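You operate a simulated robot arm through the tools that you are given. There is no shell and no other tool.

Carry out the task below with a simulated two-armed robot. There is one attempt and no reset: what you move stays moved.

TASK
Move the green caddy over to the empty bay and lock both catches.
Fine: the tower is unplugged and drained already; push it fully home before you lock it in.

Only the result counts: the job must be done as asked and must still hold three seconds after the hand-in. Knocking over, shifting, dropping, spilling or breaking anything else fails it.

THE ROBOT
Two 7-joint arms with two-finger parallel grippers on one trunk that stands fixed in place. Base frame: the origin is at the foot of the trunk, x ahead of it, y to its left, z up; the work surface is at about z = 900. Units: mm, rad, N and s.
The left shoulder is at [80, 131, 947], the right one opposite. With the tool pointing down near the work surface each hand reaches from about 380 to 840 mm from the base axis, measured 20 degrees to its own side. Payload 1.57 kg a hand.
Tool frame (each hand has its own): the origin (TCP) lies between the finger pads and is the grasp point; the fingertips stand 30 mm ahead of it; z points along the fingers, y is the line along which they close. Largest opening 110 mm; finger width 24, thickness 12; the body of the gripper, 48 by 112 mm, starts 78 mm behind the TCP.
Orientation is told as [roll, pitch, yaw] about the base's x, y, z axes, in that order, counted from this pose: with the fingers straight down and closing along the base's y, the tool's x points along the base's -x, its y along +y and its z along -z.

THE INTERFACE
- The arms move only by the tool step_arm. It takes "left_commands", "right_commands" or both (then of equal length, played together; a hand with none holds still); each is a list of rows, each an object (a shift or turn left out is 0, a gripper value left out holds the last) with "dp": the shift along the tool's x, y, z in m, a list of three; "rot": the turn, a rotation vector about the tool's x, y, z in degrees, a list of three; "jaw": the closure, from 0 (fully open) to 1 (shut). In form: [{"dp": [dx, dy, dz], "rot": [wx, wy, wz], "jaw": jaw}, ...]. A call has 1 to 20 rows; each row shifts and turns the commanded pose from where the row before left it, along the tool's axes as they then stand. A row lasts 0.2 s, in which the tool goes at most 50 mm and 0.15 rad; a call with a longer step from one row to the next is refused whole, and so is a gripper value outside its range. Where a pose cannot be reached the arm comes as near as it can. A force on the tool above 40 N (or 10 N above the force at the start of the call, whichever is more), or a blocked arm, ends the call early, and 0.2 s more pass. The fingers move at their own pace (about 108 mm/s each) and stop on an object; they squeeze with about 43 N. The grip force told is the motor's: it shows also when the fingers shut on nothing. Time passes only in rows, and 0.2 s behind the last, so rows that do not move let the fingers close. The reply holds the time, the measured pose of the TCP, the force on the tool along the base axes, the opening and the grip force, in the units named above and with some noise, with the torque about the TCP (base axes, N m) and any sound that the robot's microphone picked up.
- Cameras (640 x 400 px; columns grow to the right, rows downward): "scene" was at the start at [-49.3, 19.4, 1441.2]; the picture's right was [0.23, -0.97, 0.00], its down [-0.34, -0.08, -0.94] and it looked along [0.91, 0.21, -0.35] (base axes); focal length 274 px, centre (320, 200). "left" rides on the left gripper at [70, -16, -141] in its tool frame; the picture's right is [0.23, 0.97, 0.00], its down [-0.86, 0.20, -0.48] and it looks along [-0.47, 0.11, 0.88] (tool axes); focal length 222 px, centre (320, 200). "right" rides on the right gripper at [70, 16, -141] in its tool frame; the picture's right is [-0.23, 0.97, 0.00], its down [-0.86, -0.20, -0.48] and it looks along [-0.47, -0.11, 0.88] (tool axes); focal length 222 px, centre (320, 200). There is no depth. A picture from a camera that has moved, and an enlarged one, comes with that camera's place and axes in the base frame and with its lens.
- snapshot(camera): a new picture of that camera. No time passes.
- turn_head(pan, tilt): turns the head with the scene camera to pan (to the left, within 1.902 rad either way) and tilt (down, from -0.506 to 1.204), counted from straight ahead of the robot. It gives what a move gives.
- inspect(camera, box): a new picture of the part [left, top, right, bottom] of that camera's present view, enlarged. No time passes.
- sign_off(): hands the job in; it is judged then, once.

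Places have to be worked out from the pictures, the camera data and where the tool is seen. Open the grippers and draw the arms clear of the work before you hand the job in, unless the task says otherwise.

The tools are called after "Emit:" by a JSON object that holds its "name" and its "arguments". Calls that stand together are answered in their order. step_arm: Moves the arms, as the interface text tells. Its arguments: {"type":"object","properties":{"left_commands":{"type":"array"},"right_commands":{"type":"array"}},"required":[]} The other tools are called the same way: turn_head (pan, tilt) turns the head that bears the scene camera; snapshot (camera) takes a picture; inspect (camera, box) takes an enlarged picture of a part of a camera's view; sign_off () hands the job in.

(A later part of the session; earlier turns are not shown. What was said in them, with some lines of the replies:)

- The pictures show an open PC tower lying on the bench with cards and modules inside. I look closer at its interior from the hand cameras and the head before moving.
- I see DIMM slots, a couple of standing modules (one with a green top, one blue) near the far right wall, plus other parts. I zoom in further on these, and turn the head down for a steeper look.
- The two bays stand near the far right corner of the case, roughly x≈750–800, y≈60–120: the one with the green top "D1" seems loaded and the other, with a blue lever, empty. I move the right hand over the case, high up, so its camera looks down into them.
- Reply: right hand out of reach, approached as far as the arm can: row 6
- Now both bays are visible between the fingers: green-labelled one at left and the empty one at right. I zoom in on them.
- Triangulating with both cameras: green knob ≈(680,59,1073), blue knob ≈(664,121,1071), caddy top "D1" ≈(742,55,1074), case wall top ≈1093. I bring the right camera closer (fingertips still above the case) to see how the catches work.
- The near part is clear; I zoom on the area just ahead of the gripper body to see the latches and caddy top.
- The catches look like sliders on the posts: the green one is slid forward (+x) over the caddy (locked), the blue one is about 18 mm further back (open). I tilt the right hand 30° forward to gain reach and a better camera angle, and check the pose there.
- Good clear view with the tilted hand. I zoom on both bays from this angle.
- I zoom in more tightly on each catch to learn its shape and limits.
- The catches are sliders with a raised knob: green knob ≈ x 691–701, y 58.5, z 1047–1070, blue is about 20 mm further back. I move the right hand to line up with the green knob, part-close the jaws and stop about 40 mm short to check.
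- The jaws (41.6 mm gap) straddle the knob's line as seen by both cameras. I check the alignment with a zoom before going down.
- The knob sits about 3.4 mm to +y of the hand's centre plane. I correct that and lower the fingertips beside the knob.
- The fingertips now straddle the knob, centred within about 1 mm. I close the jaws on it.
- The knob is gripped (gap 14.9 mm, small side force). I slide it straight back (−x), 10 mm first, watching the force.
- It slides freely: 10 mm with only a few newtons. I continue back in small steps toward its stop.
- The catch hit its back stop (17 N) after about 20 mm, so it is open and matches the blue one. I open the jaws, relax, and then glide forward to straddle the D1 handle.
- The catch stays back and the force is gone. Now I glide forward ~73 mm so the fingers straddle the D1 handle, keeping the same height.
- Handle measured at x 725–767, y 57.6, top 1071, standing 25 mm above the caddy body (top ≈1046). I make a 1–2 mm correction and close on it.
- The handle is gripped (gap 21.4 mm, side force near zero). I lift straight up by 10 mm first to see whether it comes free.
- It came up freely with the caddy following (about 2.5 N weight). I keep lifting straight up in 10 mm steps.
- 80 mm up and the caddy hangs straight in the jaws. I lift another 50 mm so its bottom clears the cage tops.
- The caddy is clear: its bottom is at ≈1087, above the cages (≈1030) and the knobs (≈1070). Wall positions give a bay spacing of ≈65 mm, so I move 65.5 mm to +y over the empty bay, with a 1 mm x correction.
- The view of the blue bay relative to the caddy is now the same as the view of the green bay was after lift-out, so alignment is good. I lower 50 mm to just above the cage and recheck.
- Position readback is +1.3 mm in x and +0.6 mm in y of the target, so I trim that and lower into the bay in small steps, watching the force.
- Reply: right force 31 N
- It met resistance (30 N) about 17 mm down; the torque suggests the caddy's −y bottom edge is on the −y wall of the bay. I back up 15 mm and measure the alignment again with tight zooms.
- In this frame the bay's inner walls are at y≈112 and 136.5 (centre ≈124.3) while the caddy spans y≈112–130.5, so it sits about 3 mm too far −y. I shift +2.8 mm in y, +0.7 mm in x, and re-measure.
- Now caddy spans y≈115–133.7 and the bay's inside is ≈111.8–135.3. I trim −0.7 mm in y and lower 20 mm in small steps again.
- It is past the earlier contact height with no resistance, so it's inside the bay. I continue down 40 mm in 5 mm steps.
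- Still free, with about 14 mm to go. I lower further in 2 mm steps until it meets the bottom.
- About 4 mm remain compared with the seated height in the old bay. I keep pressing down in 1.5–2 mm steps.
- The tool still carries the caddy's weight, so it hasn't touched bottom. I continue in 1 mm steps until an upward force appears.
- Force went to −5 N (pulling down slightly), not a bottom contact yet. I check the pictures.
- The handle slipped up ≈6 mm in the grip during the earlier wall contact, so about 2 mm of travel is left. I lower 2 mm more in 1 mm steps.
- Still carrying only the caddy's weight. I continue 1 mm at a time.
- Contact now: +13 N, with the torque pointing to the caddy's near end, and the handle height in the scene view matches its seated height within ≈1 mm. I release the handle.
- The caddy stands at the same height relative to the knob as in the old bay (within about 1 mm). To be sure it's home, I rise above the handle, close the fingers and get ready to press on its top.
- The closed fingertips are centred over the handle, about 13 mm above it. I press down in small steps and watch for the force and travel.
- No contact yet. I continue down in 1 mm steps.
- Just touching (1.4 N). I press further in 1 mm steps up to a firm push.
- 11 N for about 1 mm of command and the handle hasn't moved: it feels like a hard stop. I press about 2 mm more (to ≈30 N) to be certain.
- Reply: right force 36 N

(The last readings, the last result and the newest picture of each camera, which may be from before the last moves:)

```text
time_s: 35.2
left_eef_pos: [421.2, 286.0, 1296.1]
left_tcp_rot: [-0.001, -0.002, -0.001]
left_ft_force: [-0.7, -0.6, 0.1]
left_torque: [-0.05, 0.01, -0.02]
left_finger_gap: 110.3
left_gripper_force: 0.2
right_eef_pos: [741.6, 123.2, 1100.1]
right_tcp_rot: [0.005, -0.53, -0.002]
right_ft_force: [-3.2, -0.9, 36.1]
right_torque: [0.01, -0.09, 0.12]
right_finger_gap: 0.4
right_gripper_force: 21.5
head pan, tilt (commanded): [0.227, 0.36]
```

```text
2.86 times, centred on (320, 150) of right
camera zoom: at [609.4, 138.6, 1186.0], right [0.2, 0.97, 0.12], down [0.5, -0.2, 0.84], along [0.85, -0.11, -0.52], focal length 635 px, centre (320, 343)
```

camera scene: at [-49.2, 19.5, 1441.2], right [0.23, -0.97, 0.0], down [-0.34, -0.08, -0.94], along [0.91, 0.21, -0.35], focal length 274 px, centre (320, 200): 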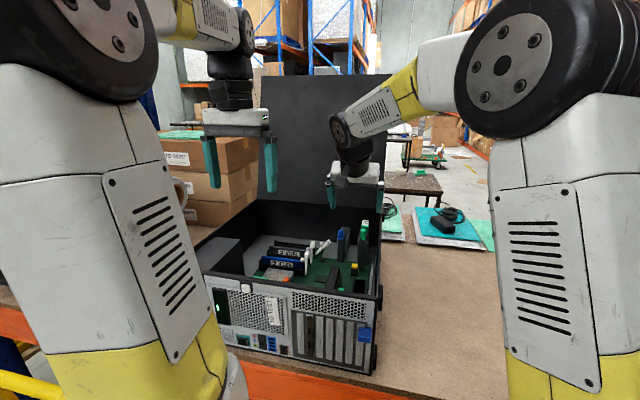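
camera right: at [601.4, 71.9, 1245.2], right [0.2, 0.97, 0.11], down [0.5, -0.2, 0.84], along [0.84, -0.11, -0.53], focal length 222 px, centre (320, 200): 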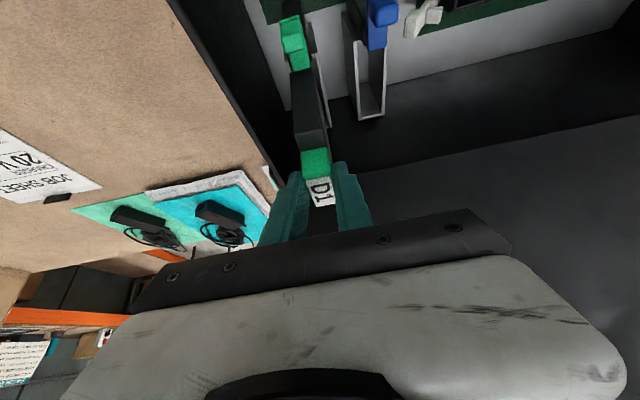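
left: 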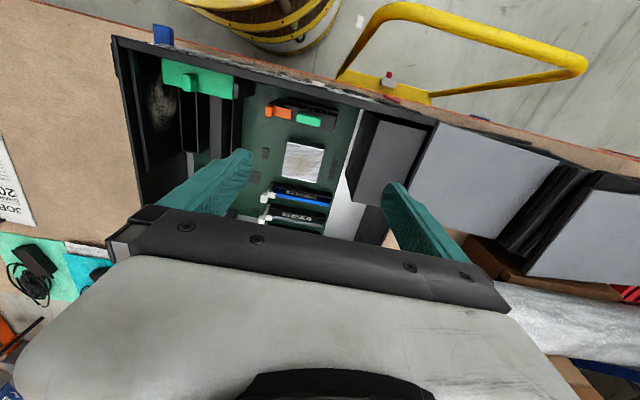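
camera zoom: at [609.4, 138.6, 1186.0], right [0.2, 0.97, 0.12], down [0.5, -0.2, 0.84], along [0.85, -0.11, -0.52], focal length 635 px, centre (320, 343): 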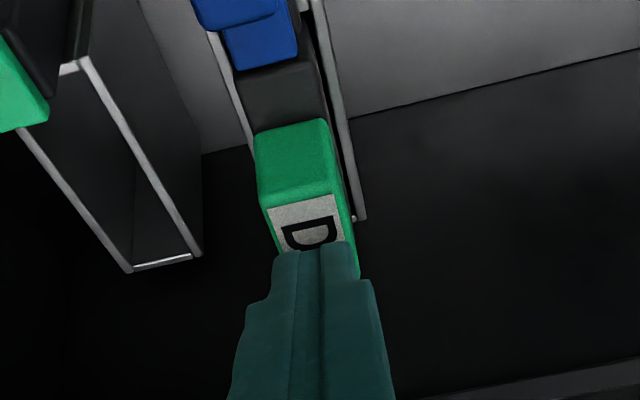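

At 36 N the handle did not budge: the caddy is hard against its stop. I rise, back off toward −x, and open the jaws to line up with the blue knob.

Emit:
{"name": "step_arm", "arguments": {"right_commands": [{"dp": [-0.01, 0, -0.01732], "jaw": 1.0}, {"dp": [-0.01, 0, -0.01732], "jaw": 1.0}, {"dp": [0.02425, 0.0002, -0.0135], "jaw": 0.62}, {"dp": [0.02425, 0.0003, -0.0135], "jaw": 0.62}, {"dp": [0.02425, 0.0003, -0.0135], "jaw": 0.62}, {"dp": [0.02425, 0.0002, -0.0135], "jaw": 0.62}, {"dp": [0, 0, 0], "jaw": 0.62}]}}

Emit:
{"name": "inspect", "arguments": {"camera": "right", "box": [270, 80, 370, 180]}}

Emit:
{"name": "inspect", "arguments": {"camera": "scene", "box": [325, 195, 380, 250]}}

```text
time_s: 36.8
left_eef_pos: [423.7, 287.3, 1295.4]
left_tcp_rot: [0.0, -0.001, -0.001]
left_ft_force: [-0.3, 0.5, 0.0]
left_torque: [-0.01, 0.0, -0.02]
left_finger_gap: 110.1
left_gripper_force: 0.1
right_eef_pos: [632.5, 125.1, 1134.1]
right_tcp_rot: [0.0, -0.524, 0.0]
right_ft_force: [0.6, 0.2, -0.4]
right_torque: [-0.02, 0.0, 0.02]
right_finger_gap: 41.8
right_gripper_force: 0.0
head pan, tilt (commanded): [0.227, 0.36]
```

```text
4.00 times, centred on (320, 130) of right
camera zoom: at [500.6, 139.8, 1221.1], right [0.2, 0.97, 0.11], down [0.5, -0.2, 0.84], along [0.84, -0.11, -0.53], focal length 888 px, centre (320, 480)
```

zoom: 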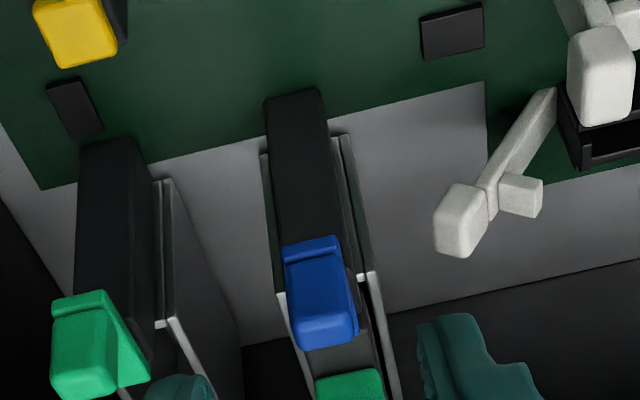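

```text
7.27 times, centred on (352, 222) of scene
camera zoom: at [-49.2, 19.5, 1441.2], right [0.23, -0.97, 0.0], down [-0.34, -0.08, -0.94], along [0.91, 0.21, -0.35], focal length 1992 px, centre (84, 36)
```

zoom: 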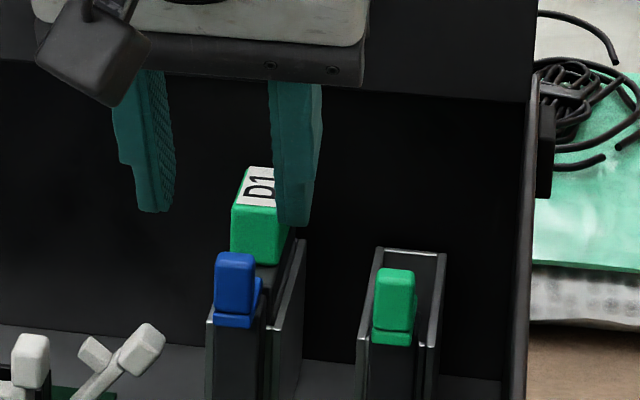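

The knob is centred on the hand's plane within 0.3 mm. I descend along the tool axis to straddle the blue knob, then check.

Emit:
{"name": "step_arm", "arguments": {"right_commands": [{"dp": [0.0011, 0, 0.02], "jaw": 0.62}, {"dp": [0, 0, 0.02], "jaw": 0.62}, {"dp": [0, 0, 0.0196], "jaw": 0.62}, {"dp": [0, 0, 0], "jaw": 0.62}]}}

Emit:
{"name": "inspect", "arguments": {"camera": "right", "box": [270, 110, 370, 210]}}

Emit:
{"name": "inspect", "arguments": {"camera": "scene", "box": [325, 195, 380, 250]}}

```text
time_s: 37.8
left_eef_pos: [423.8, 286.2, 1295.8]
left_tcp_rot: [-0.001, -0.002, -0.001]
left_ft_force: [0.5, -0.6, -0.7]
left_torque: [0.04, -0.03, 0.02]
left_finger_gap: 110.1
left_gripper_force: 0.0
right_eef_pos: [660.3, 124.4, 1083.0]
right_tcp_rot: [0.0, -0.524, 0.001]
right_ft_force: [0.0, 0.8, -0.5]
right_torque: [0.0, -0.01, 0.01]
right_finger_gap: 41.6
right_gripper_force: 0.0
head pan, tilt (commanded): [0.227, 0.36]
```

```text
4.00 times, centred on (320, 160) of right
camera zoom: at [528.5, 139.1, 1169.5], right [0.2, 0.97, 0.11], down [0.5, -0.2, 0.84], along [0.84, -0.11, -0.53], focal length 888 px, centre (320, 360)
```

zoom: 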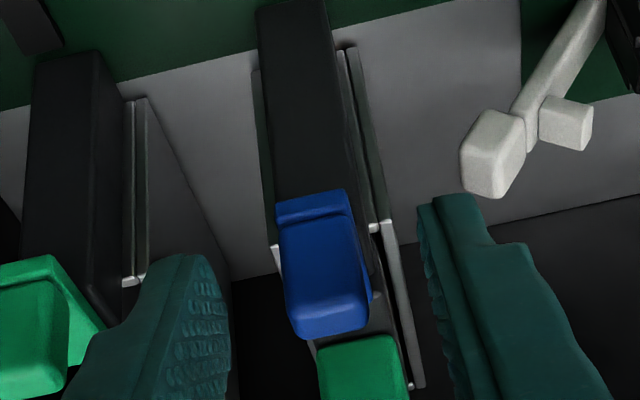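

```text
7.27 times, centred on (352, 222) of scene
camera zoom: at [-49.2, 19.5, 1441.2], right [0.23, -0.97, 0.0], down [-0.34, -0.08, -0.94], along [0.91, 0.21, -0.35], focal length 1992 px, centre (84, 36)
```

zoom: 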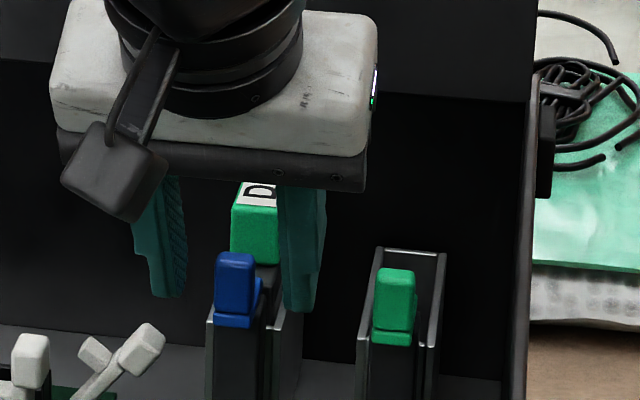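

The geometry of the blue knob, caddy and handle matches what the green bay looked like when seated. I close on the blue knob.

Emit:
{"name": "step_arm", "arguments": {"right_commands": [{"dp": [0, 0.0006, 0], "jaw": 0.7}, {"jaw": 0.85}, {"jaw": 1.0}, {"jaw": 1.0}]}}

Emit:
{"name": "inspect", "arguments": {"camera": "right", "box": [270, 110, 370, 210]}}

```text
time_s: 38.8
left_eef_pos: [424.4, 286.9, 1296.2]
left_tcp_rot: [0.001, -0.001, 0.001]
left_ft_force: [0.0, 0.1, -0.1]
left_torque: [0.01, -0.01, 0.01]
left_finger_gap: 109.9
left_gripper_force: 0.0
right_eef_pos: [660.0, 125.5, 1080.9]
right_tcp_rot: [-0.001, -0.524, 0.001]
right_ft_force: [-0.2, 0.0, 0.8]
right_torque: [-0.01, 0.03, -0.01]
right_finger_gap: 14.9
right_gripper_force: 31.0
head pan, tilt (commanded): [0.227, 0.36]
```

```text
4.00 times, centred on (320, 160) of right
camera zoom: at [528.2, 139.7, 1169.5], right [0.2, 0.97, 0.11], down [0.5, -0.2, 0.84], along [0.84, -0.11, -0.53], focal length 888 px, centre (320, 360)
```

zoom: 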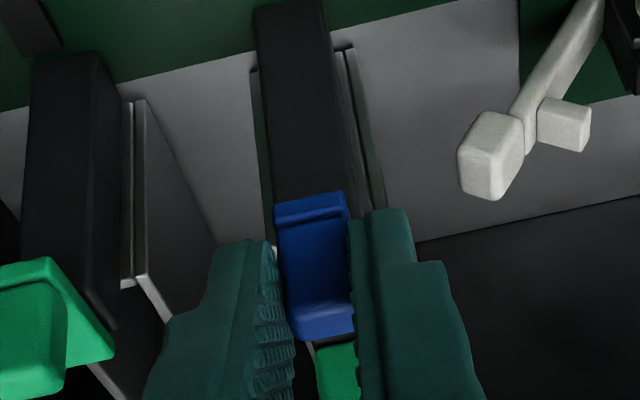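

Knob gripped (14.9 mm, no side force). I slide it forward (+x) 12 mm in 4 mm steps.

Emit:
{"name": "step_arm", "arguments": {"right_commands": [{"dp": [-0.00346, 0, 0.002], "jaw": 1.0}, {"dp": [-0.00346, 0, 0.002], "jaw": 1.0}, {"dp": [-0.00346, 0, 0.002], "jaw": 1.0}]}}

Emit:
{"name": "inspect", "arguments": {"camera": "right", "box": [270, 110, 370, 210]}}

```text
time_s: 39.6
left_eef_pos: [424.3, 287.9, 1295.7]
left_tcp_rot: [-0.001, 0.0, 0.001]
left_ft_force: [-0.4, -0.4, -0.4]
left_torque: [0.0, 0.0, 0.0]
left_finger_gap: 110.0
left_gripper_force: 0.1
right_eef_pos: [672.1, 125.1, 1081.8]
right_tcp_rot: [0.001, -0.525, -0.002]
right_ft_force: [1.4, -3.1, 6.6]
right_torque: [-0.04, -0.24, 0.0]
right_finger_gap: 14.7
right_gripper_force: 30.9
head pan, tilt (commanded): [0.227, 0.36]
```

```text
4.00 times, centred on (320, 160) of right
camera zoom: at [540.2, 139.8, 1169.2], right [0.2, 0.97, 0.11], down [0.5, -0.2, 0.84], along [0.84, -0.11, -0.53], focal length 888 px, centre (320, 360)
```

zoom: 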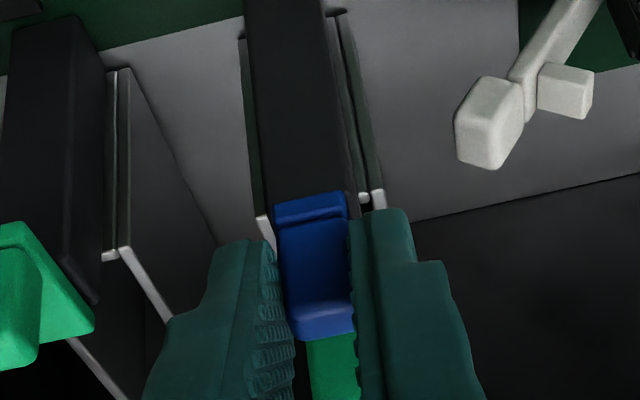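

It slides with the hand, forces small. I continue the remaining ≈8–9 mm to its forward stop in 2–3 mm steps.

Emit:
{"name": "step_arm", "arguments": {"right_commands": [{"dp": [-0.0026, 0, 0.0015], "jaw": 1.0}, {"dp": [-0.0026, 0, 0.0015], "jaw": 1.0}, {"dp": [-0.00173, 0, 0.001], "jaw": 1.0}, {"dp": [-0.0013, 0, 0.00075], "jaw": 1.0}]}}

Emit:
{"name": "inspect", "arguments": {"camera": "right", "box": [270, 110, 370, 210]}}

Emit:
{"name": "inspect", "arguments": {"camera": "scene", "box": [325, 195, 380, 250]}}

```text
time_s: 40.6
left_eef_pos: [423.4, 287.1, 1297.1]
left_tcp_rot: [0.0, 0.001, 0.001]
left_ft_force: [0.2, -0.3, 0.1]
left_torque: [0.05, 0.0, -0.03]
left_finger_gap: 110.0
left_gripper_force: 0.1
right_eef_pos: [679.9, 123.9, 1081.8]
right_tcp_rot: [0.0, -0.522, -0.001]
right_ft_force: [-13.0, -8.1, 15.1]
right_torque: [-0.15, 0.25, -0.11]
right_finger_gap: 15.2
right_gripper_force: 31.0
head pan, tilt (commanded): [0.227, 0.36]
```

```text
4.00 times, centred on (320, 160) of right
camera zoom: at [548.1, 139.9, 1169.6], right [0.2, 0.97, 0.11], down [0.5, -0.2, 0.84], along [0.84, -0.11, -0.53], focal length 888 px, centre (320, 360)
```

zoom: 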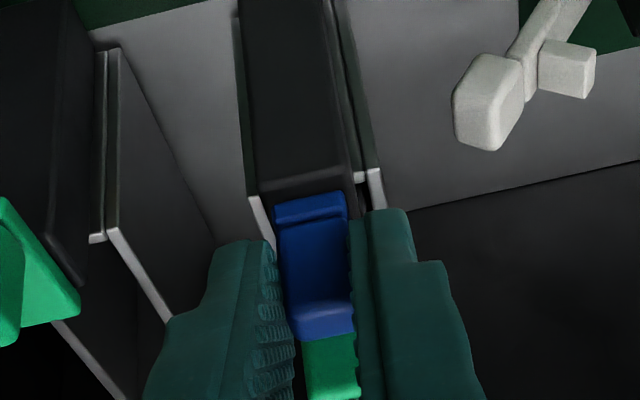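

```text
7.27 times, centred on (352, 222) of scene
camera zoom: at [-50.5, 19.0, 1441.2], right [0.23, -0.97, 0.0], down [-0.34, -0.08, -0.94], along [0.91, 0.21, -0.35], focal length 1992 px, centre (84, 36)
```

zoom: 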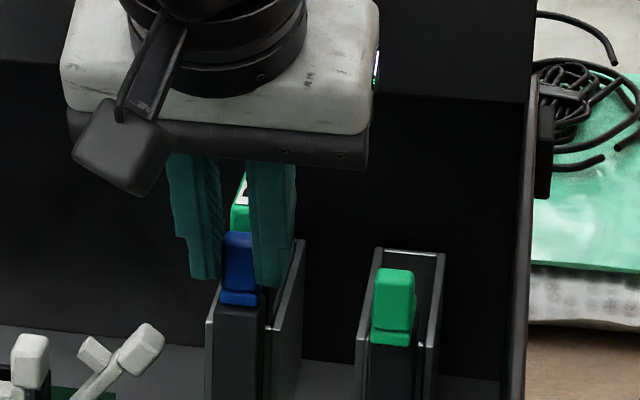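

It has moved 19.9 mm and shows −13 N in x, likely the forward stop. I push 1.5 mm further to confirm it's at the end.

Emit:
{"name": "step_arm", "arguments": {"right_commands": [{"dp": [-0.0013, 0, 0.00075], "jaw": 1.0}, {"dp": [0, 0, 0], "jaw": 1.0}]}}

Emit:
{"name": "inspect", "arguments": {"camera": "right", "box": [270, 110, 370, 210]}}

```text
time_s: 41.2
left_eef_pos: [422.9, 287.2, 1296.5]
left_tcp_rot: [-0.001, -0.001, 0.0]
left_ft_force: [-0.3, -1.0, -0.1]
left_torque: [-0.04, 0.01, -0.01]
left_finger_gap: 110.0
left_gripper_force: 0.1
right_eef_pos: [680.7, 125.3, 1081.7]
right_tcp_rot: [0.001, -0.523, -0.002]
right_ft_force: [-22.1, -10.4, 16.0]
right_torque: [-0.17, 0.41, -0.16]
right_finger_gap: 15.0
right_gripper_force: 30.9
head pan, tilt (commanded): [0.227, 0.36]
```

```text
4.00 times, centred on (320, 160) of right
camera zoom: at [549.4, 139.9, 1169.4], right [0.2, 0.97, 0.11], down [0.5, -0.2, 0.84], along [0.84, -0.11, -0.53], focal length 888 px, centre (320, 360)
```

zoom: 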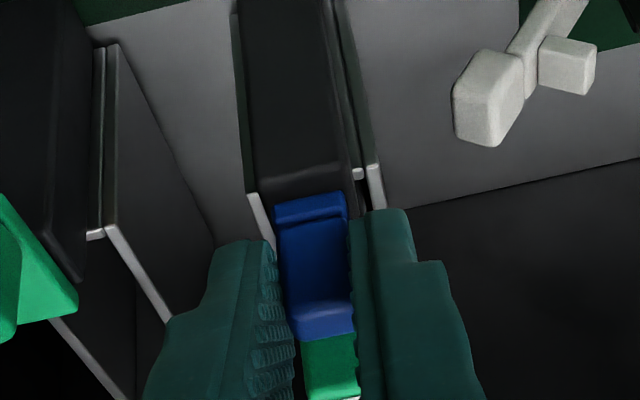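

The knob moved with the hand and the resistance is rising. I check in the scene view how far it has gone compared with the original green travel.

Emit:
{"name": "inspect", "arguments": {"camera": "scene", "box": [330, 215, 375, 260]}}

Emit:
{"name": "inspect", "arguments": {"camera": "right", "box": [290, 130, 350, 190]}}

```text
8.89 times, centred on (352, 238) of scene
camera zoom: at [-50.9, 18.8, 1441.2], right [0.23, -0.97, 0.0], down [-0.34, -0.08, -0.94], along [0.91, 0.21, -0.35], focal length 2435 px, centre (31, -133)
```

zoom: 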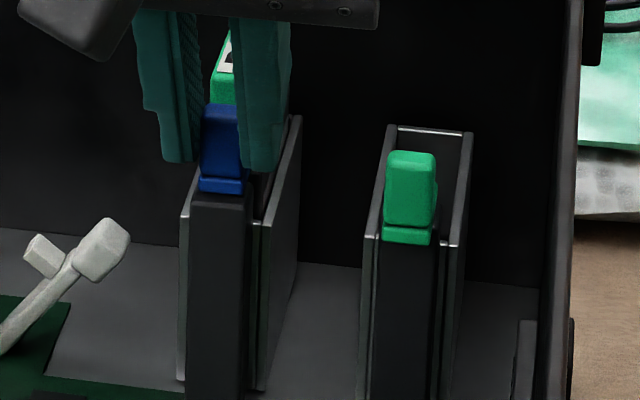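

```text
6.67 times, centred on (320, 160) of right
camera zoom: at [549.4, 139.9, 1169.4], right [0.2, 0.97, 0.11], down [0.5, -0.2, 0.84], along [0.84, -0.11, -0.53], focal length 1481 px, centre (320, 467)
```

zoom: 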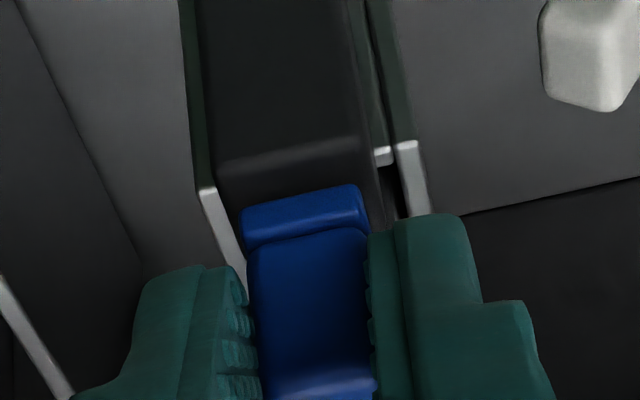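

The blue knob has moved as far as the green one's full stroke (26–29 px vs 25–27 px). I open the jaws and check that it stays.

Emit:
{"name": "step_arm", "arguments": {"right_commands": [{"jaw": 0.62}, {"jaw": 0.62}, {"jaw": 0.62}]}}

Emit:
{"name": "inspect", "arguments": {"camera": "scene", "box": [330, 215, 375, 260]}}

Emit:
{"name": "inspect", "arguments": {"camera": "right", "box": [270, 110, 370, 210]}}

```text
time_s: 42.0
left_eef_pos: [423.6, 286.7, 1295.6]
left_tcp_rot: [-0.002, -0.001, 0.0]
left_ft_force: [0.2, -0.3, 0.0]
left_torque: [-0.04, -0.05, 0.02]
left_finger_gap: 110.2
left_gripper_force: 0.0
right_eef_pos: [683.2, 125.7, 1081.1]
right_tcp_rot: [0.0, -0.523, -0.001]
right_ft_force: [-0.4, 0.9, -0.6]
right_torque: [0.01, -0.06, -0.02]
right_finger_gap: 41.7
right_gripper_force: 0.0
head pan, tilt (commanded): [0.227, 0.36]
```

```text
8.89 times, centred on (352, 238) of scene
camera zoom: at [-49.2, 19.5, 1441.2], right [0.23, -0.97, 0.0], down [-0.34, -0.08, -0.94], along [0.91, 0.21, -0.35], focal length 2435 px, centre (31, -133)
```

zoom: 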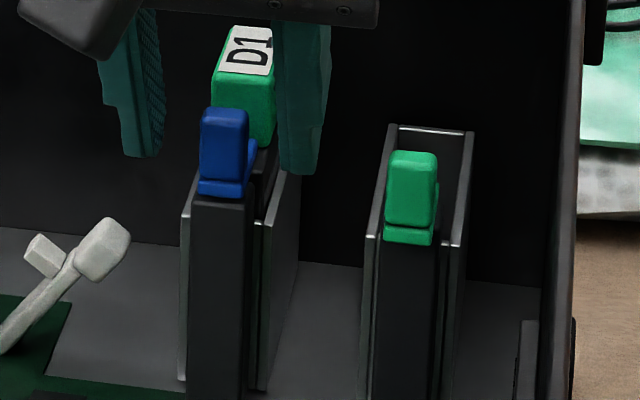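

```text
4.00 times, centred on (320, 160) of right
camera zoom: at [551.1, 140.6, 1168.7], right [0.2, 0.97, 0.11], down [0.5, -0.2, 0.84], along [0.84, -0.11, -0.53], focal length 888 px, centre (320, 360)
```

zoom: 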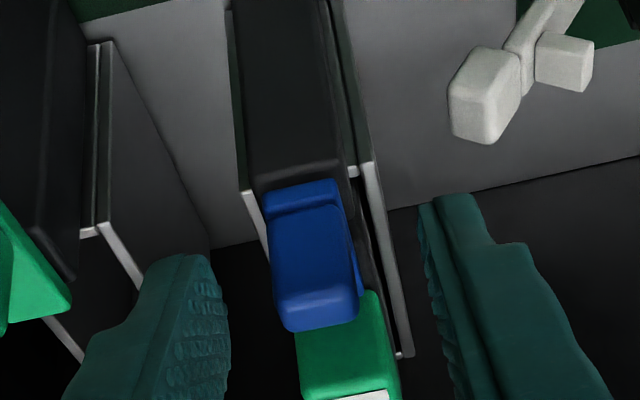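

The picture now matches the original locked green catch almost exactly, so the blue catch is locked over the caddy. I back out along the tool axis and move over to the green catch to lock it too.

Emit:
{"name": "step_arm", "arguments": {"right_commands": [{"dp": [0, 0, -0.02], "jaw": 0.62}, {"dp": [0, 0, -0.02], "jaw": 0.62}, {"dp": [0, 0, -0.02], "jaw": 0.62}, {"dp": [0.0048, -0.0164, -0.0029], "jaw": 0.62}, {"dp": [0.0048, -0.0164, -0.0029], "jaw": 0.62}, {"dp": [0.0048, -0.0164, -0.0029], "jaw": 0.62}, {"dp": [0.0048, -0.0164, -0.0029], "jaw": 0.62}, {"dp": [0, 0, 0], "jaw": 0.62}]}}

Emit:
{"name": "inspect", "arguments": {"camera": "right", "box": [270, 80, 370, 180]}}

Emit:
{"name": "inspect", "arguments": {"camera": "scene", "box": [325, 195, 380, 250]}}

```text
time_s: 43.8
left_eef_pos: [422.7, 287.3, 1296.4]
left_tcp_rot: [-0.001, -0.001, 0.0]
left_ft_force: [-0.3, 0.0, 0.7]
left_torque: [0.0, -0.03, -0.01]
left_finger_gap: 110.1
left_gripper_force: 0.1
right_eef_pos: [631.3, 60.3, 1132.9]
right_tcp_rot: [-0.001, -0.523, 0.001]
right_ft_force: [0.5, 0.8, 0.1]
right_torque: [0.0, -0.01, -0.03]
right_finger_gap: 41.7
right_gripper_force: 0.0
head pan, tilt (commanded): [0.227, 0.36]
```

```text
4.00 times, centred on (320, 130) of right
camera zoom: at [498.9, 74.3, 1220.6], right [0.2, 0.97, 0.11], down [0.5, -0.2, 0.84], along [0.84, -0.11, -0.53], focal length 888 px, centre (320, 480)
```

zoom: 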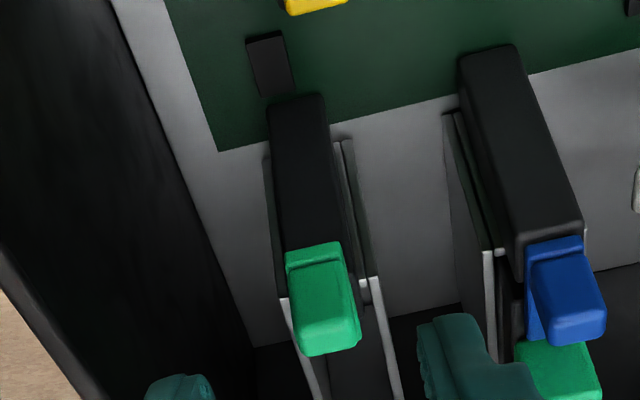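

```text
7.27 times, centred on (352, 222) of scene
camera zoom: at [-49.2, 19.5, 1441.2], right [0.23, -0.97, 0.0], down [-0.34, -0.08, -0.94], along [0.91, 0.21, -0.35], focal length 1992 px, centre (84, 36)
```

zoom: 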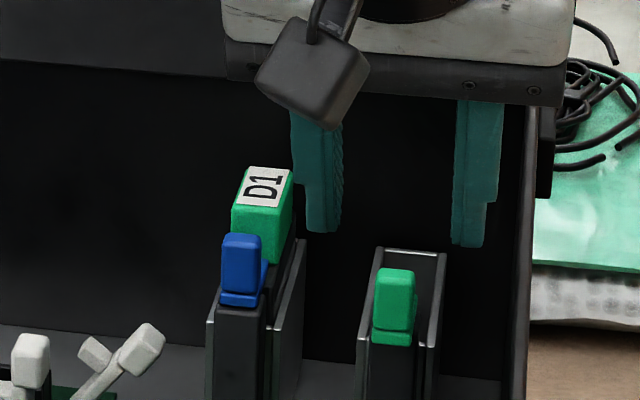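

Lined up with the green knob within a millimetre. I descend along the tool axis and close on it.

Emit:
{"name": "step_arm", "arguments": {"right_commands": [{"dp": [0, 0.0007, 0.02], "jaw": 0.62}, {"dp": [0, 0, 0.02], "jaw": 0.62}, {"dp": [0, 0, 0.019], "jaw": 0.62}, {"dp": [0, 0, 0], "jaw": 0.62}]}}

Emit:
{"name": "inspect", "arguments": {"camera": "right", "box": [270, 110, 370, 210]}}

```text
time_s: 44.8
left_eef_pos: [423.2, 286.5, 1295.7]
left_tcp_rot: [0.001, 0.001, -0.001]
left_ft_force: [-0.2, 0.6, -0.3]
left_torque: [0.03, 0.01, 0.0]
left_finger_gap: 109.6
left_gripper_force: 0.0
right_eef_pos: [660.7, 62.0, 1083.2]
right_tcp_rot: [0.0, -0.524, 0.001]
right_ft_force: [-0.2, -0.2, 0.7]
right_torque: [-0.01, 0.01, -0.04]
right_finger_gap: 42.0
right_gripper_force: 0.0
head pan, tilt (commanded): [0.227, 0.36]
```

```text
4.00 times, centred on (320, 160) of right
camera zoom: at [528.8, 76.8, 1170.8], right [0.2, 0.97, 0.11], down [0.5, -0.2, 0.84], along [0.84, -0.11, -0.53], focal length 888 px, centre (320, 360)
```

zoom: 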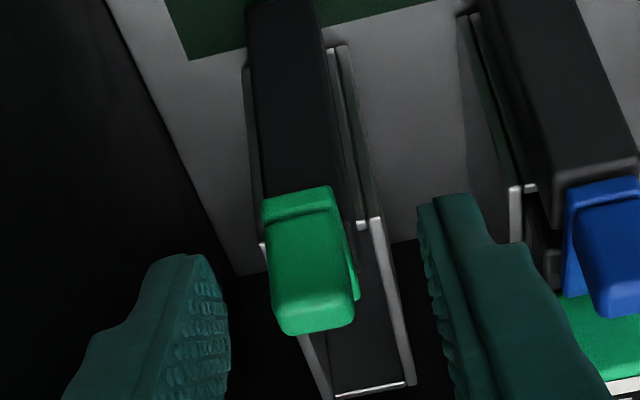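

The hand settled 1.9 mm too far to +y and ~1 mm high; I correct both and close on the knob.

Emit:
{"name": "step_arm", "arguments": {"right_commands": [{"dp": [0.0006, -0.0019, 0.0011], "jaw": 0.62}, {"jaw": 0.75}, {"jaw": 1.0}, {"jaw": 1.0}]}}

Emit:
{"name": "inspect", "arguments": {"camera": "right", "box": [270, 110, 370, 210]}}

```text
time_s: 45.8
left_eef_pos: [423.8, 287.9, 1295.9]
left_tcp_rot: [0.0, 0.0, -0.002]
left_ft_force: [-0.5, 0.3, 0.5]
left_torque: [-0.03, 0.01, 0.0]
left_finger_gap: 110.2
left_gripper_force: 0.1
right_eef_pos: [660.0, 59.5, 1081.4]
right_tcp_rot: [0.0, -0.524, 0.0]
right_ft_force: [-0.4, 1.5, -0.3]
right_torque: [0.01, 0.04, 0.02]
right_finger_gap: 14.8
right_gripper_force: 31.2
head pan, tilt (commanded): [0.227, 0.36]
```

```text
4.00 times, centred on (320, 160) of right
camera zoom: at [528.6, 74.6, 1169.1], right [0.2, 0.97, 0.11], down [0.5, -0.2, 0.84], along [0.84, -0.11, -0.53], focal length 888 px, centre (320, 360)
```

zoom: 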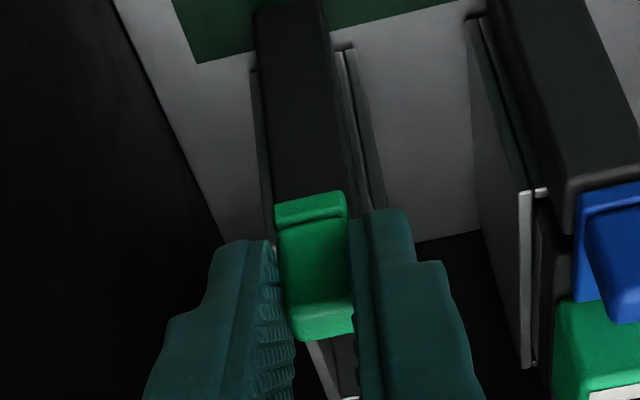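

Gripped cleanly (14.8 mm, little side force). I slide the green catch forward 12 mm, then the rest.

Emit:
{"name": "step_arm", "arguments": {"right_commands": [{"dp": [-0.00346, 0, 0.002], "jaw": 1.0}, {"dp": [-0.00346, 0, 0.002], "jaw": 1.0}, {"dp": [-0.00346, 0, 0.002], "jaw": 1.0}, {"dp": [-0.0026, 0, 0.0015], "jaw": 1.0}, {"dp": [-0.0026, 0, 0.0015], "jaw": 1.0}]}}

Emit:
{"name": "inspect", "arguments": {"camera": "scene", "box": [330, 215, 375, 260]}}

```text
time_s: 47.0
left_eef_pos: [423.9, 287.9, 1295.2]
left_tcp_rot: [0.0, -0.001, 0.001]
left_ft_force: [-1.2, 1.1, 0.9]
left_torque: [-0.01, 0.03, 0.01]
left_finger_gap: 110.2
left_gripper_force: 0.0
right_eef_pos: [678.4, 61.0, 1082.2]
right_tcp_rot: [0.0, -0.523, 0.0]
right_ft_force: [-1.2, 8.6, 0.7]
right_torque: [0.18, -0.06, 0.07]
right_finger_gap: 14.9
right_gripper_force: 30.4
head pan, tilt (commanded): [0.227, 0.36]
```

```text
8.89 times, centred on (352, 238) of scene
camera zoom: at [-49.1, 19.9, 1441.2], right [0.23, -0.97, 0.0], down [-0.34, -0.08, -0.94], along [0.91, 0.21, -0.35], focal length 2435 px, centre (31, -133)
```

zoom: 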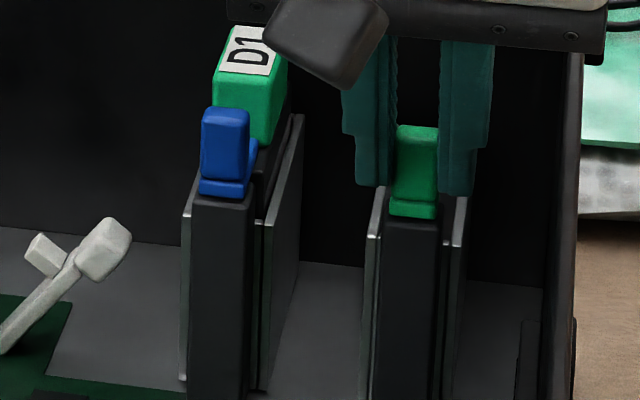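

18 mm so far with low x force. I push the last 3–4 mm to its stop.

Emit:
{"name": "step_arm", "arguments": {"right_commands": [{"dp": [-0.00173, 0, 0.001], "jaw": 1.0}, {"dp": [-0.0013, 0, 0.00075], "jaw": 1.0}, {"dp": [0, 0, 0], "jaw": 1.0}]}}

Emit:
{"name": "inspect", "arguments": {"camera": "right", "box": [270, 110, 370, 210]}}

```text
time_s: 47.8
left_eef_pos: [424.2, 287.3, 1295.1]
left_tcp_rot: [0.001, 0.0, -0.002]
left_ft_force: [-0.8, -0.1, -0.3]
left_torque: [0.0, -0.03, -0.01]
left_finger_gap: 109.9
left_gripper_force: 0.2
right_eef_pos: [679.2, 59.0, 1081.8]
right_tcp_rot: [0.0, -0.522, 0.0]
right_ft_force: [-13.1, 10.2, 0.0]
right_torque: [0.19, 0.61, 0.12]
right_finger_gap: 14.8
right_gripper_force: 30.8
head pan, tilt (commanded): [0.227, 0.36]
```

```text
4.00 times, centred on (320, 160) of right
camera zoom: at [548.3, 74.5, 1169.2], right [0.2, 0.97, 0.11], down [0.5, -0.2, 0.84], along [0.84, -0.11, -0.53], focal length 888 px, centre (320, 360)
```

zoom: 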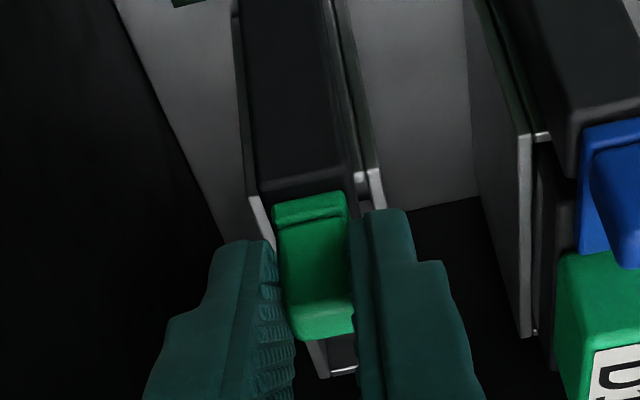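

−13 N: it's meeting the stop. One more 1.5 mm push, then release.

Emit:
{"name": "step_arm", "arguments": {"right_commands": [{"dp": [-0.0013, 0, 0.00075], "jaw": 1.0}, {"dp": [0, 0, 0], "jaw": 1.0}]}}

Emit:
{"name": "step_arm", "arguments": {"right_commands": [{"jaw": 0.62}, {"jaw": 0.62}, {"jaw": 0.62}]}}

Emit:
{"name": "inspect", "arguments": {"camera": "scene", "box": [330, 215, 375, 260]}}

Emit:
{"name": "inspect", "arguments": {"camera": "right", "box": [270, 110, 370, 210]}}

```text
time_s: 48.4
left_eef_pos: [423.4, 286.9, 1296.0]
left_tcp_rot: [-0.001, 0.001, 0.001]
left_ft_force: [-0.2, -0.3, -0.6]
left_torque: [0.01, -0.01, -0.02]
left_finger_gap: 109.9
left_gripper_force: 0.0
right_eef_pos: [680.5, 59.9, 1082.0]
right_tcp_rot: [-0.001, -0.524, -0.001]
right_ft_force: [-20.3, 10.2, 3.1]
right_torque: [0.19, 0.61, 0.14]
right_finger_gap: 15.0
right_gripper_force: 30.8
head pan, tilt (commanded): [0.227, 0.36]
```

```text
time_s: 49.2
left_eef_pos: [424.3, 285.5, 1294.6]
left_tcp_rot: [0.001, -0.001, 0.001]
left_ft_force: [-0.3, -1.0, 0.5]
left_torque: [0.05, 0.0, -0.01]
left_finger_gap: 110.2
left_gripper_force: 0.0
right_eef_pos: [683.1, 57.9, 1081.1]
right_tcp_rot: [0.0, -0.523, 0.001]
right_ft_force: [-0.6, -0.3, 0.2]
right_torque: [0.0, 0.0, 0.02]
right_finger_gap: 42.0
right_gripper_force: 0.1
head pan, tilt (commanded): [0.227, 0.36]
```

```text
8.89 times, centred on (352, 238) of scene
camera zoom: at [-49.2, 19.4, 1441.2], right [0.23, -0.97, 0.0], down [-0.34, -0.08, -0.94], along [0.91, 0.21, -0.35], focal length 2435 px, centre (31, -133)
```

zoom: 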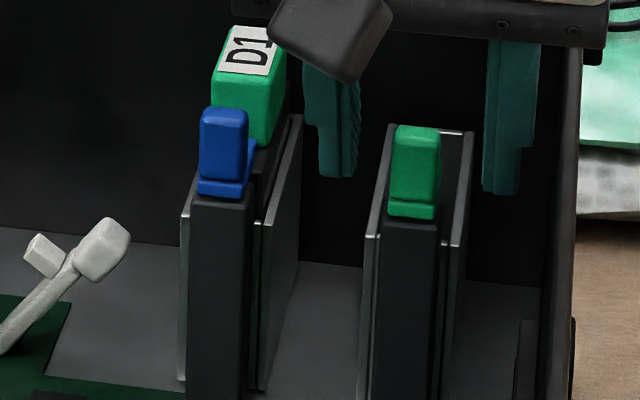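

```text
4.00 times, centred on (320, 160) of right
camera zoom: at [551.2, 73.4, 1168.9], right [0.2, 0.97, 0.11], down [0.5, -0.2, 0.84], along [0.84, -0.11, -0.53], focal length 888 px, centre (320, 360)
```

zoom: 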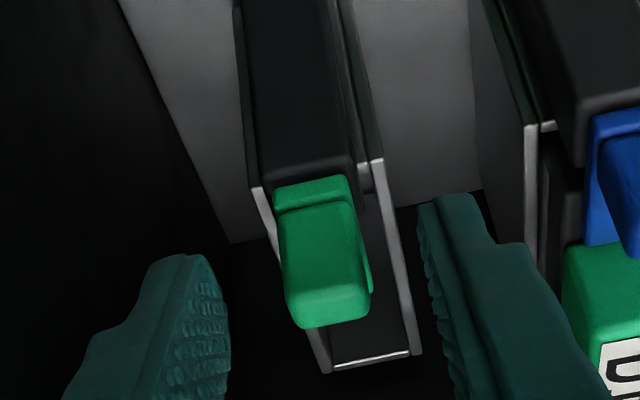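

Green catch is back at its original locked place (knob top 125, plate 219 px, as at the start). I retract the hand up and clear, then compare both catches closely.

Emit:
{"name": "step_arm", "arguments": {"right_commands": [{"dp": [0, 0, -0.025], "jaw": 0.62}, {"dp": [0, 0, -0.025], "jaw": 0.62}, {"dp": [0, 0, -0.025], "jaw": 0.62}, {"dp": [0, 0, -0.025], "jaw": 0.62}, {"dp": [0, 0.02, 0], "jaw": 0.62}, {"dp": [0, 0.015, 0], "jaw": 0.62}, {"dp": [0, 0, 0], "jaw": 0.62}]}}

Emit:
{"name": "inspect", "arguments": {"camera": "scene", "box": [338, 215, 368, 245]}}

Emit:
{"name": "inspect", "arguments": {"camera": "right", "box": [280, 90, 370, 180]}}

```text
time_s: 50.8
left_eef_pos: [423.0, 287.9, 1295.8]
left_tcp_rot: [0.001, -0.001, -0.001]
left_ft_force: [0.0, -0.1, 0.3]
left_torque: [-0.02, 0.0, -0.01]
left_finger_gap: 110.2
left_gripper_force: 0.1
right_eef_pos: [632.9, 95.5, 1168.7]
right_tcp_rot: [0.001, -0.523, 0.0]
right_ft_force: [0.4, -0.6, -0.2]
right_torque: [-0.01, -0.03, 0.03]
right_finger_gap: 41.8
right_gripper_force: 0.0
head pan, tilt (commanded): [0.227, 0.36]
```

```text
13.33 times, centred on (353, 230) of scene
camera zoom: at [-49.2, 19.5, 1441.2], right [0.23, -0.97, 0.0], down [-0.34, -0.08, -0.94], along [0.91, 0.21, -0.35], focal length 3652 px, centre (-120, -200)
```

zoom: 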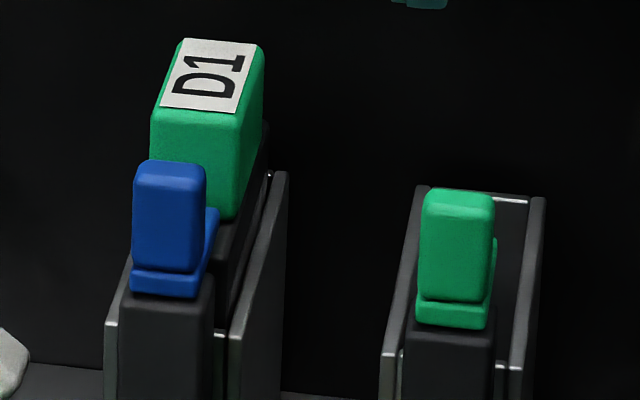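

```text
4.44 times, centred on (325, 135) of right
camera zoom: at [501.6, 109.5, 1255.6], right [0.2, 0.97, 0.11], down [0.5, -0.2, 0.84], along [0.84, -0.11, -0.53], focal length 987 px, centre (298, 489)
```

zoom: 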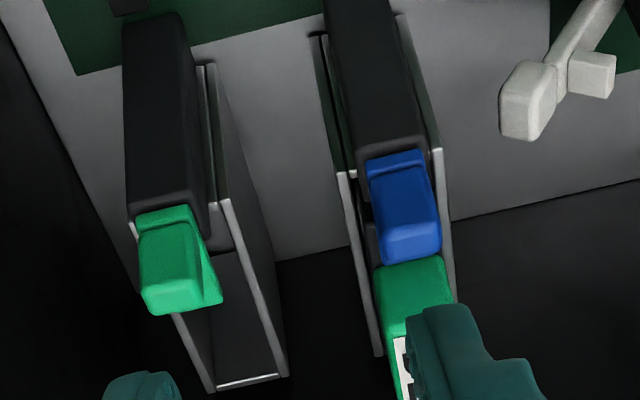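

Both look forward, but I want to compare the gap between post edge and plate on each more exactly, so I zoom in closer on each.

Emit:
{"name": "inspect", "arguments": {"camera": "right", "box": [285, 120, 325, 165]}}

Emit:
{"name": "inspect", "arguments": {"camera": "right", "box": [330, 110, 370, 155]}}

Emit:
{"name": "inspect", "arguments": {"camera": "scene", "box": [340, 222, 356, 242]}}

Emit:
{"name": "inspect", "arguments": {"camera": "scene", "box": [356, 226, 372, 246]}}

```text
8.89 times, centred on (305, 142) of right
camera zoom: at [501.6, 109.5, 1255.6], right [0.2, 0.97, 0.11], down [0.5, -0.2, 0.84], along [0.84, -0.11, -0.53], focal length 1974 px, centre (453, 711)
```

zoom: 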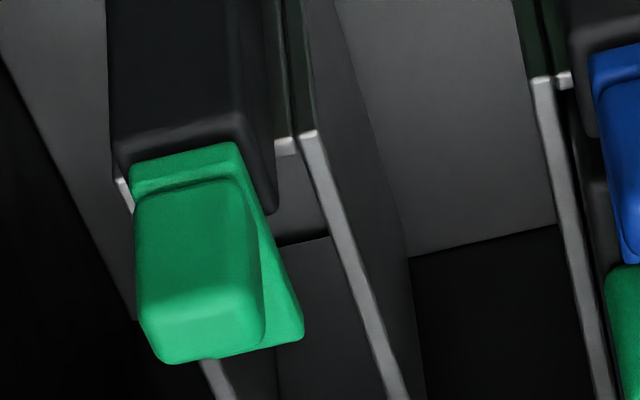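

```text
8.89 times, centred on (350, 132) of right
camera zoom: at [501.6, 109.5, 1255.6], right [0.2, 0.97, 0.11], down [0.5, -0.2, 0.84], along [0.84, -0.11, -0.53], focal length 1974 px, centre (53, 800)
```

zoom: 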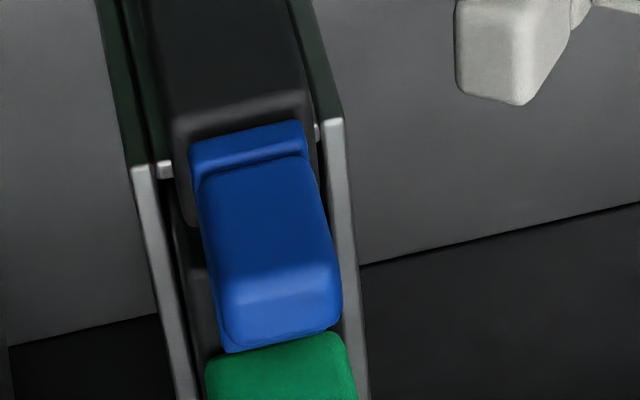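

```text
16.00 times, centred on (348, 232) of scene
camera zoom: at [-49.2, 19.5, 1441.2], right [0.23, -0.97, 0.0], down [-0.34, -0.08, -0.94], along [0.91, 0.21, -0.35], focal length 4382 px, centre (-128, -312)
```

zoom: 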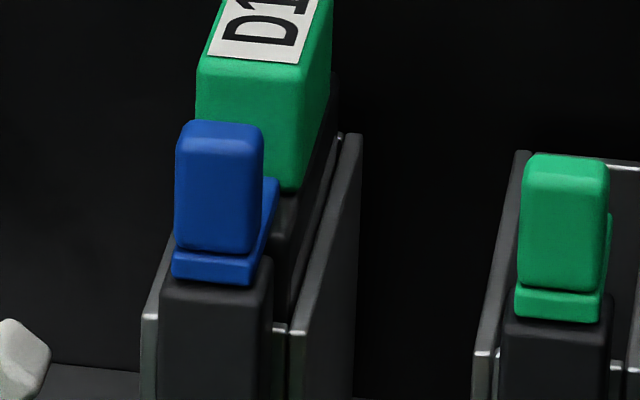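

```text
16.00 times, centred on (364, 236) of scene
camera zoom: at [-49.2, 19.5, 1441.2], right [0.23, -0.97, 0.0], down [-0.34, -0.08, -0.94], along [0.91, 0.21, -0.35], focal length 4382 px, centre (-384, -376)
```

zoom: 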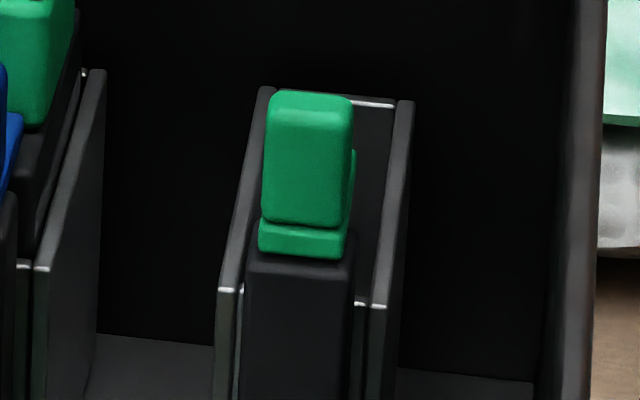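

Plate near edges compute to x≈684.4 (blue) and 683.9 (green): both equally far forward, i.e. locked. I take one more careful look at the caddy's seating and level from both cameras.

Emit:
{"name": "inspect", "arguments": {"camera": "scene", "box": [338, 212, 366, 240]}}

Emit:
{"name": "step_arm", "arguments": {"right_commands": [{"dp": [0.025, 0, -0.0145], "jaw": 0.62}, {"dp": [0, -0.03, 0], "jaw": 0.62}, {"dp": [0, 0, 0], "jaw": 0.62}]}}

Emit:
{"name": "snapshot", "arguments": {"camera": "right"}}

Emit:
{"name": "inspect", "arguments": {"camera": "right", "box": [320, 80, 400, 180]}}

```text
14.29 times, centred on (352, 226) of scene
camera zoom: at [-49.2, 19.5, 1441.2], right [0.23, -0.97, 0.0], down [-0.34, -0.08, -0.94], along [0.91, 0.21, -0.35], focal length 3913 px, centre (-137, -171)
```

zoom: 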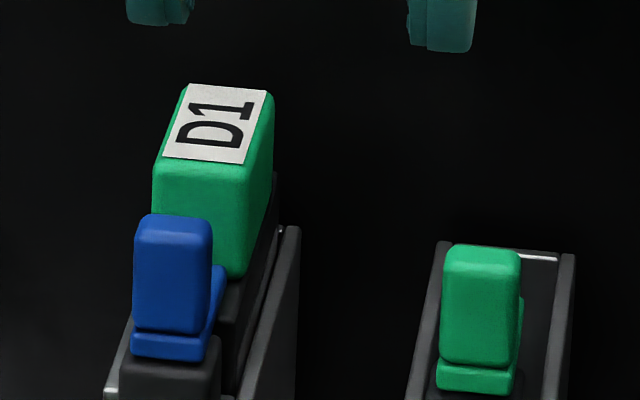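

```text
time_s: 51.6
left_eef_pos: [423.3, 287.9, 1296.7]
left_tcp_rot: [0.0, 0.0, 0.0]
left_ft_force: [-0.1, 0.0, 0.3]
left_torque: [-0.02, 0.01, 0.0]
left_finger_gap: 109.8
left_gripper_force: 0.0
right_eef_pos: [603.3, 63.1, 1168.2]
right_tcp_rot: [0.001, -0.524, 0.0]
right_ft_force: [0.4, 0.6, -0.6]
right_torque: [-0.01, 0.0, 0.01]
right_finger_gap: 42.1
right_gripper_force: 0.0
head pan, tilt (commanded): [0.227, 0.36]
```

```text
taken
camera right: at [471.9, 78.2, 1255.5], right [0.2, 0.97, 0.11], down [0.5, -0.2, 0.84], along [0.84, -0.11, -0.53], focal length 222 px, centre (320, 200)
```

right: 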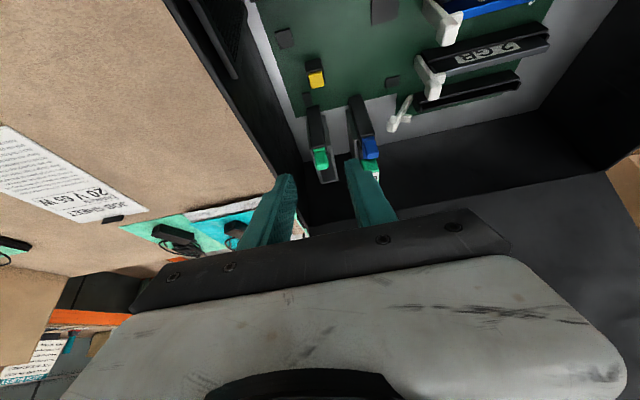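

```text
4.00 times, centred on (360, 130) of right
camera zoom: at [471.9, 78.2, 1255.5], right [0.2, 0.97, 0.11], down [0.5, -0.2, 0.84], along [0.84, -0.11, -0.53], focal length 888 px, centre (160, 480)
```

zoom: 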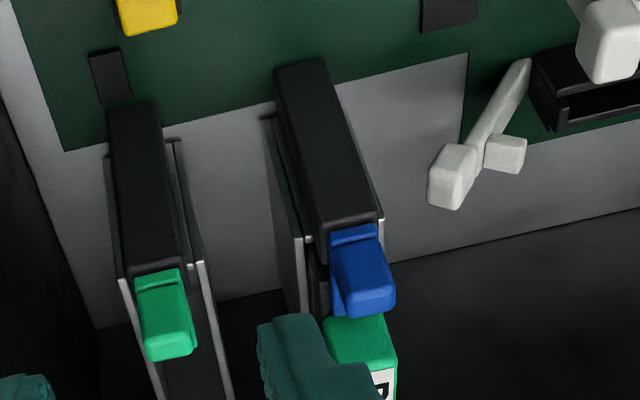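

Everything agrees: seating height matches the old bay within about 0.5–1 mm, it took 36 N without moving, and both catches are fully forward. I now retract the right hand up and away to the right and open it fully.

Emit:
{"name": "step_arm", "arguments": {"right_commands": [{"dp": [0, 0, -0.04], "jaw": 0.62}, {"dp": [0, 0, -0.04], "jaw": 0.62}, {"dp": [0, 0, -0.04], "jaw": 0.4}, {"dp": [0, -0.04, 0], "jaw": 0.0}, {"dp": [0, -0.04, 0], "jaw": 0.0}, {"dp": [0, -0.04, 0], "jaw": 0.0}, {"dp": [0, -0.04, 0], "jaw": 0.0}, {"dp": [0, 0, 0], "jaw": 0.0}]}}

Emit:
{"name": "snapshot", "arguments": {"camera": "scene"}}

Emit:
{"name": "inspect", "arguments": {"camera": "scene", "box": [190, 190, 400, 380]}}

Emit:
{"name": "inspect", "arguments": {"camera": "scene", "box": [330, 215, 375, 260]}}

```text
time_s: 53.4
left_eef_pos: [424.3, 287.0, 1296.1]
left_tcp_rot: [0.0, 0.0, 0.001]
left_ft_force: [-0.4, 0.5, -0.2]
left_torque: [-0.03, -0.01, 0.0]
left_finger_gap: 110.3
left_gripper_force: 0.1
right_eef_pos: [545.9, -96.0, 1272.6]
right_tcp_rot: [-0.001, -0.524, 0.001]
right_ft_force: [0.4, 0.2, 1.4]
right_torque: [-0.01, -0.03, -0.01]
right_finger_gap: 110.0
right_gripper_force: 0.2
head pan, tilt (commanded): [0.227, 0.36]
```

```text
taken
camera scene: at [-49.3, 19.4, 1441.2], right [0.23, -0.97, 0.0], down [-0.34, -0.08, -0.94], along [0.91, 0.21, -0.35], focal length 274 px, centre (320, 200)
```

scene: 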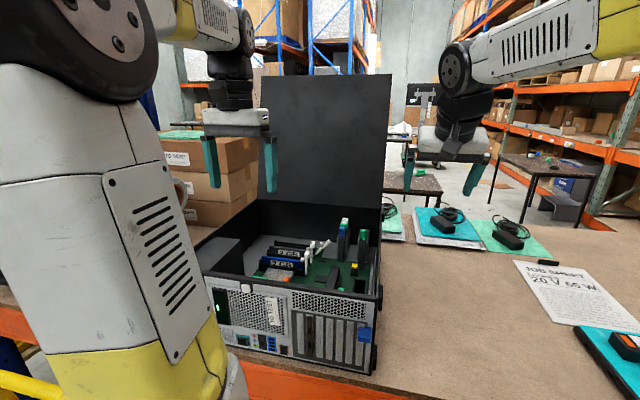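

```text
2.11 times, centred on (295, 285) of scene
camera zoom: at [-49.3, 19.4, 1441.2], right [0.23, -0.97, 0.0], down [-0.34, -0.08, -0.94], along [0.91, 0.21, -0.35], focal length 577 px, centre (373, 21)
```

zoom: 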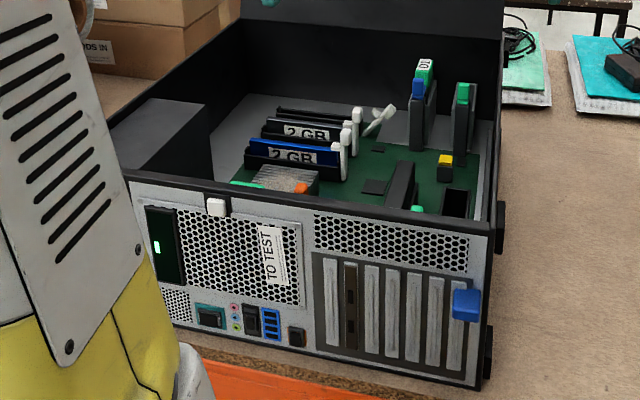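

```text
8.89 times, centred on (352, 238) of scene
camera zoom: at [-49.3, 19.4, 1441.2], right [0.23, -0.97, 0.0], down [-0.34, -0.08, -0.94], along [0.91, 0.21, -0.35], focal length 2435 px, centre (31, -133)
```

zoom: 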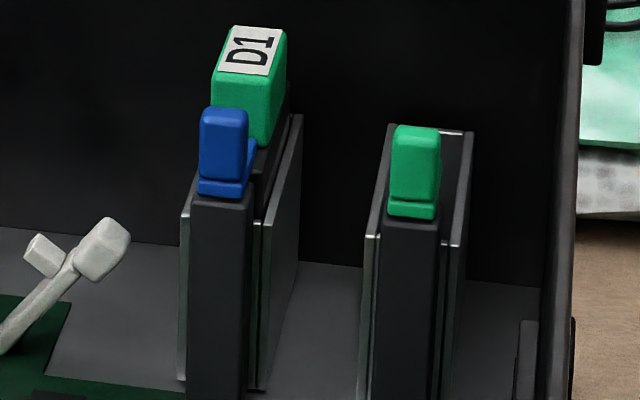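

The scene shows D1 in the formerly empty bay, both catches forward, and nothing else disturbed. The label position matches the seated position predicted from the old bay to within about 0.2 mm. Both grippers are open and the arms are clear, so I hand the job in.

Emit:
{"name": "sign_off", "arguments": {}}

```text
The job is handed in.
```

The green caddy (D1) is now in the bay that was empty. It is pushed fully home, and both catches are locked. The job is handed in; I don't have the verdict.

- **Seating:** the caddy didn't move when I pressed on it with 36 N. It sits at the same height as it did in its old bay, to within about 1 mm.
- **Catches:** the blue catch is locked over the caddy, and the green catch on the now-empty bay is locked too. Both slid the full stroke to their stops and stayed there after I let go.
- **One slip on the way:** on the first try at lowering it, the caddy caught on the bay wall at about 30 N and slipped about 6 mm in the grip. I backed off, moved it across and tried again, and it went in freely.

In the last pictures nothing else looks moved or damaged. Both grippers are open and the arms are clear of the tower.
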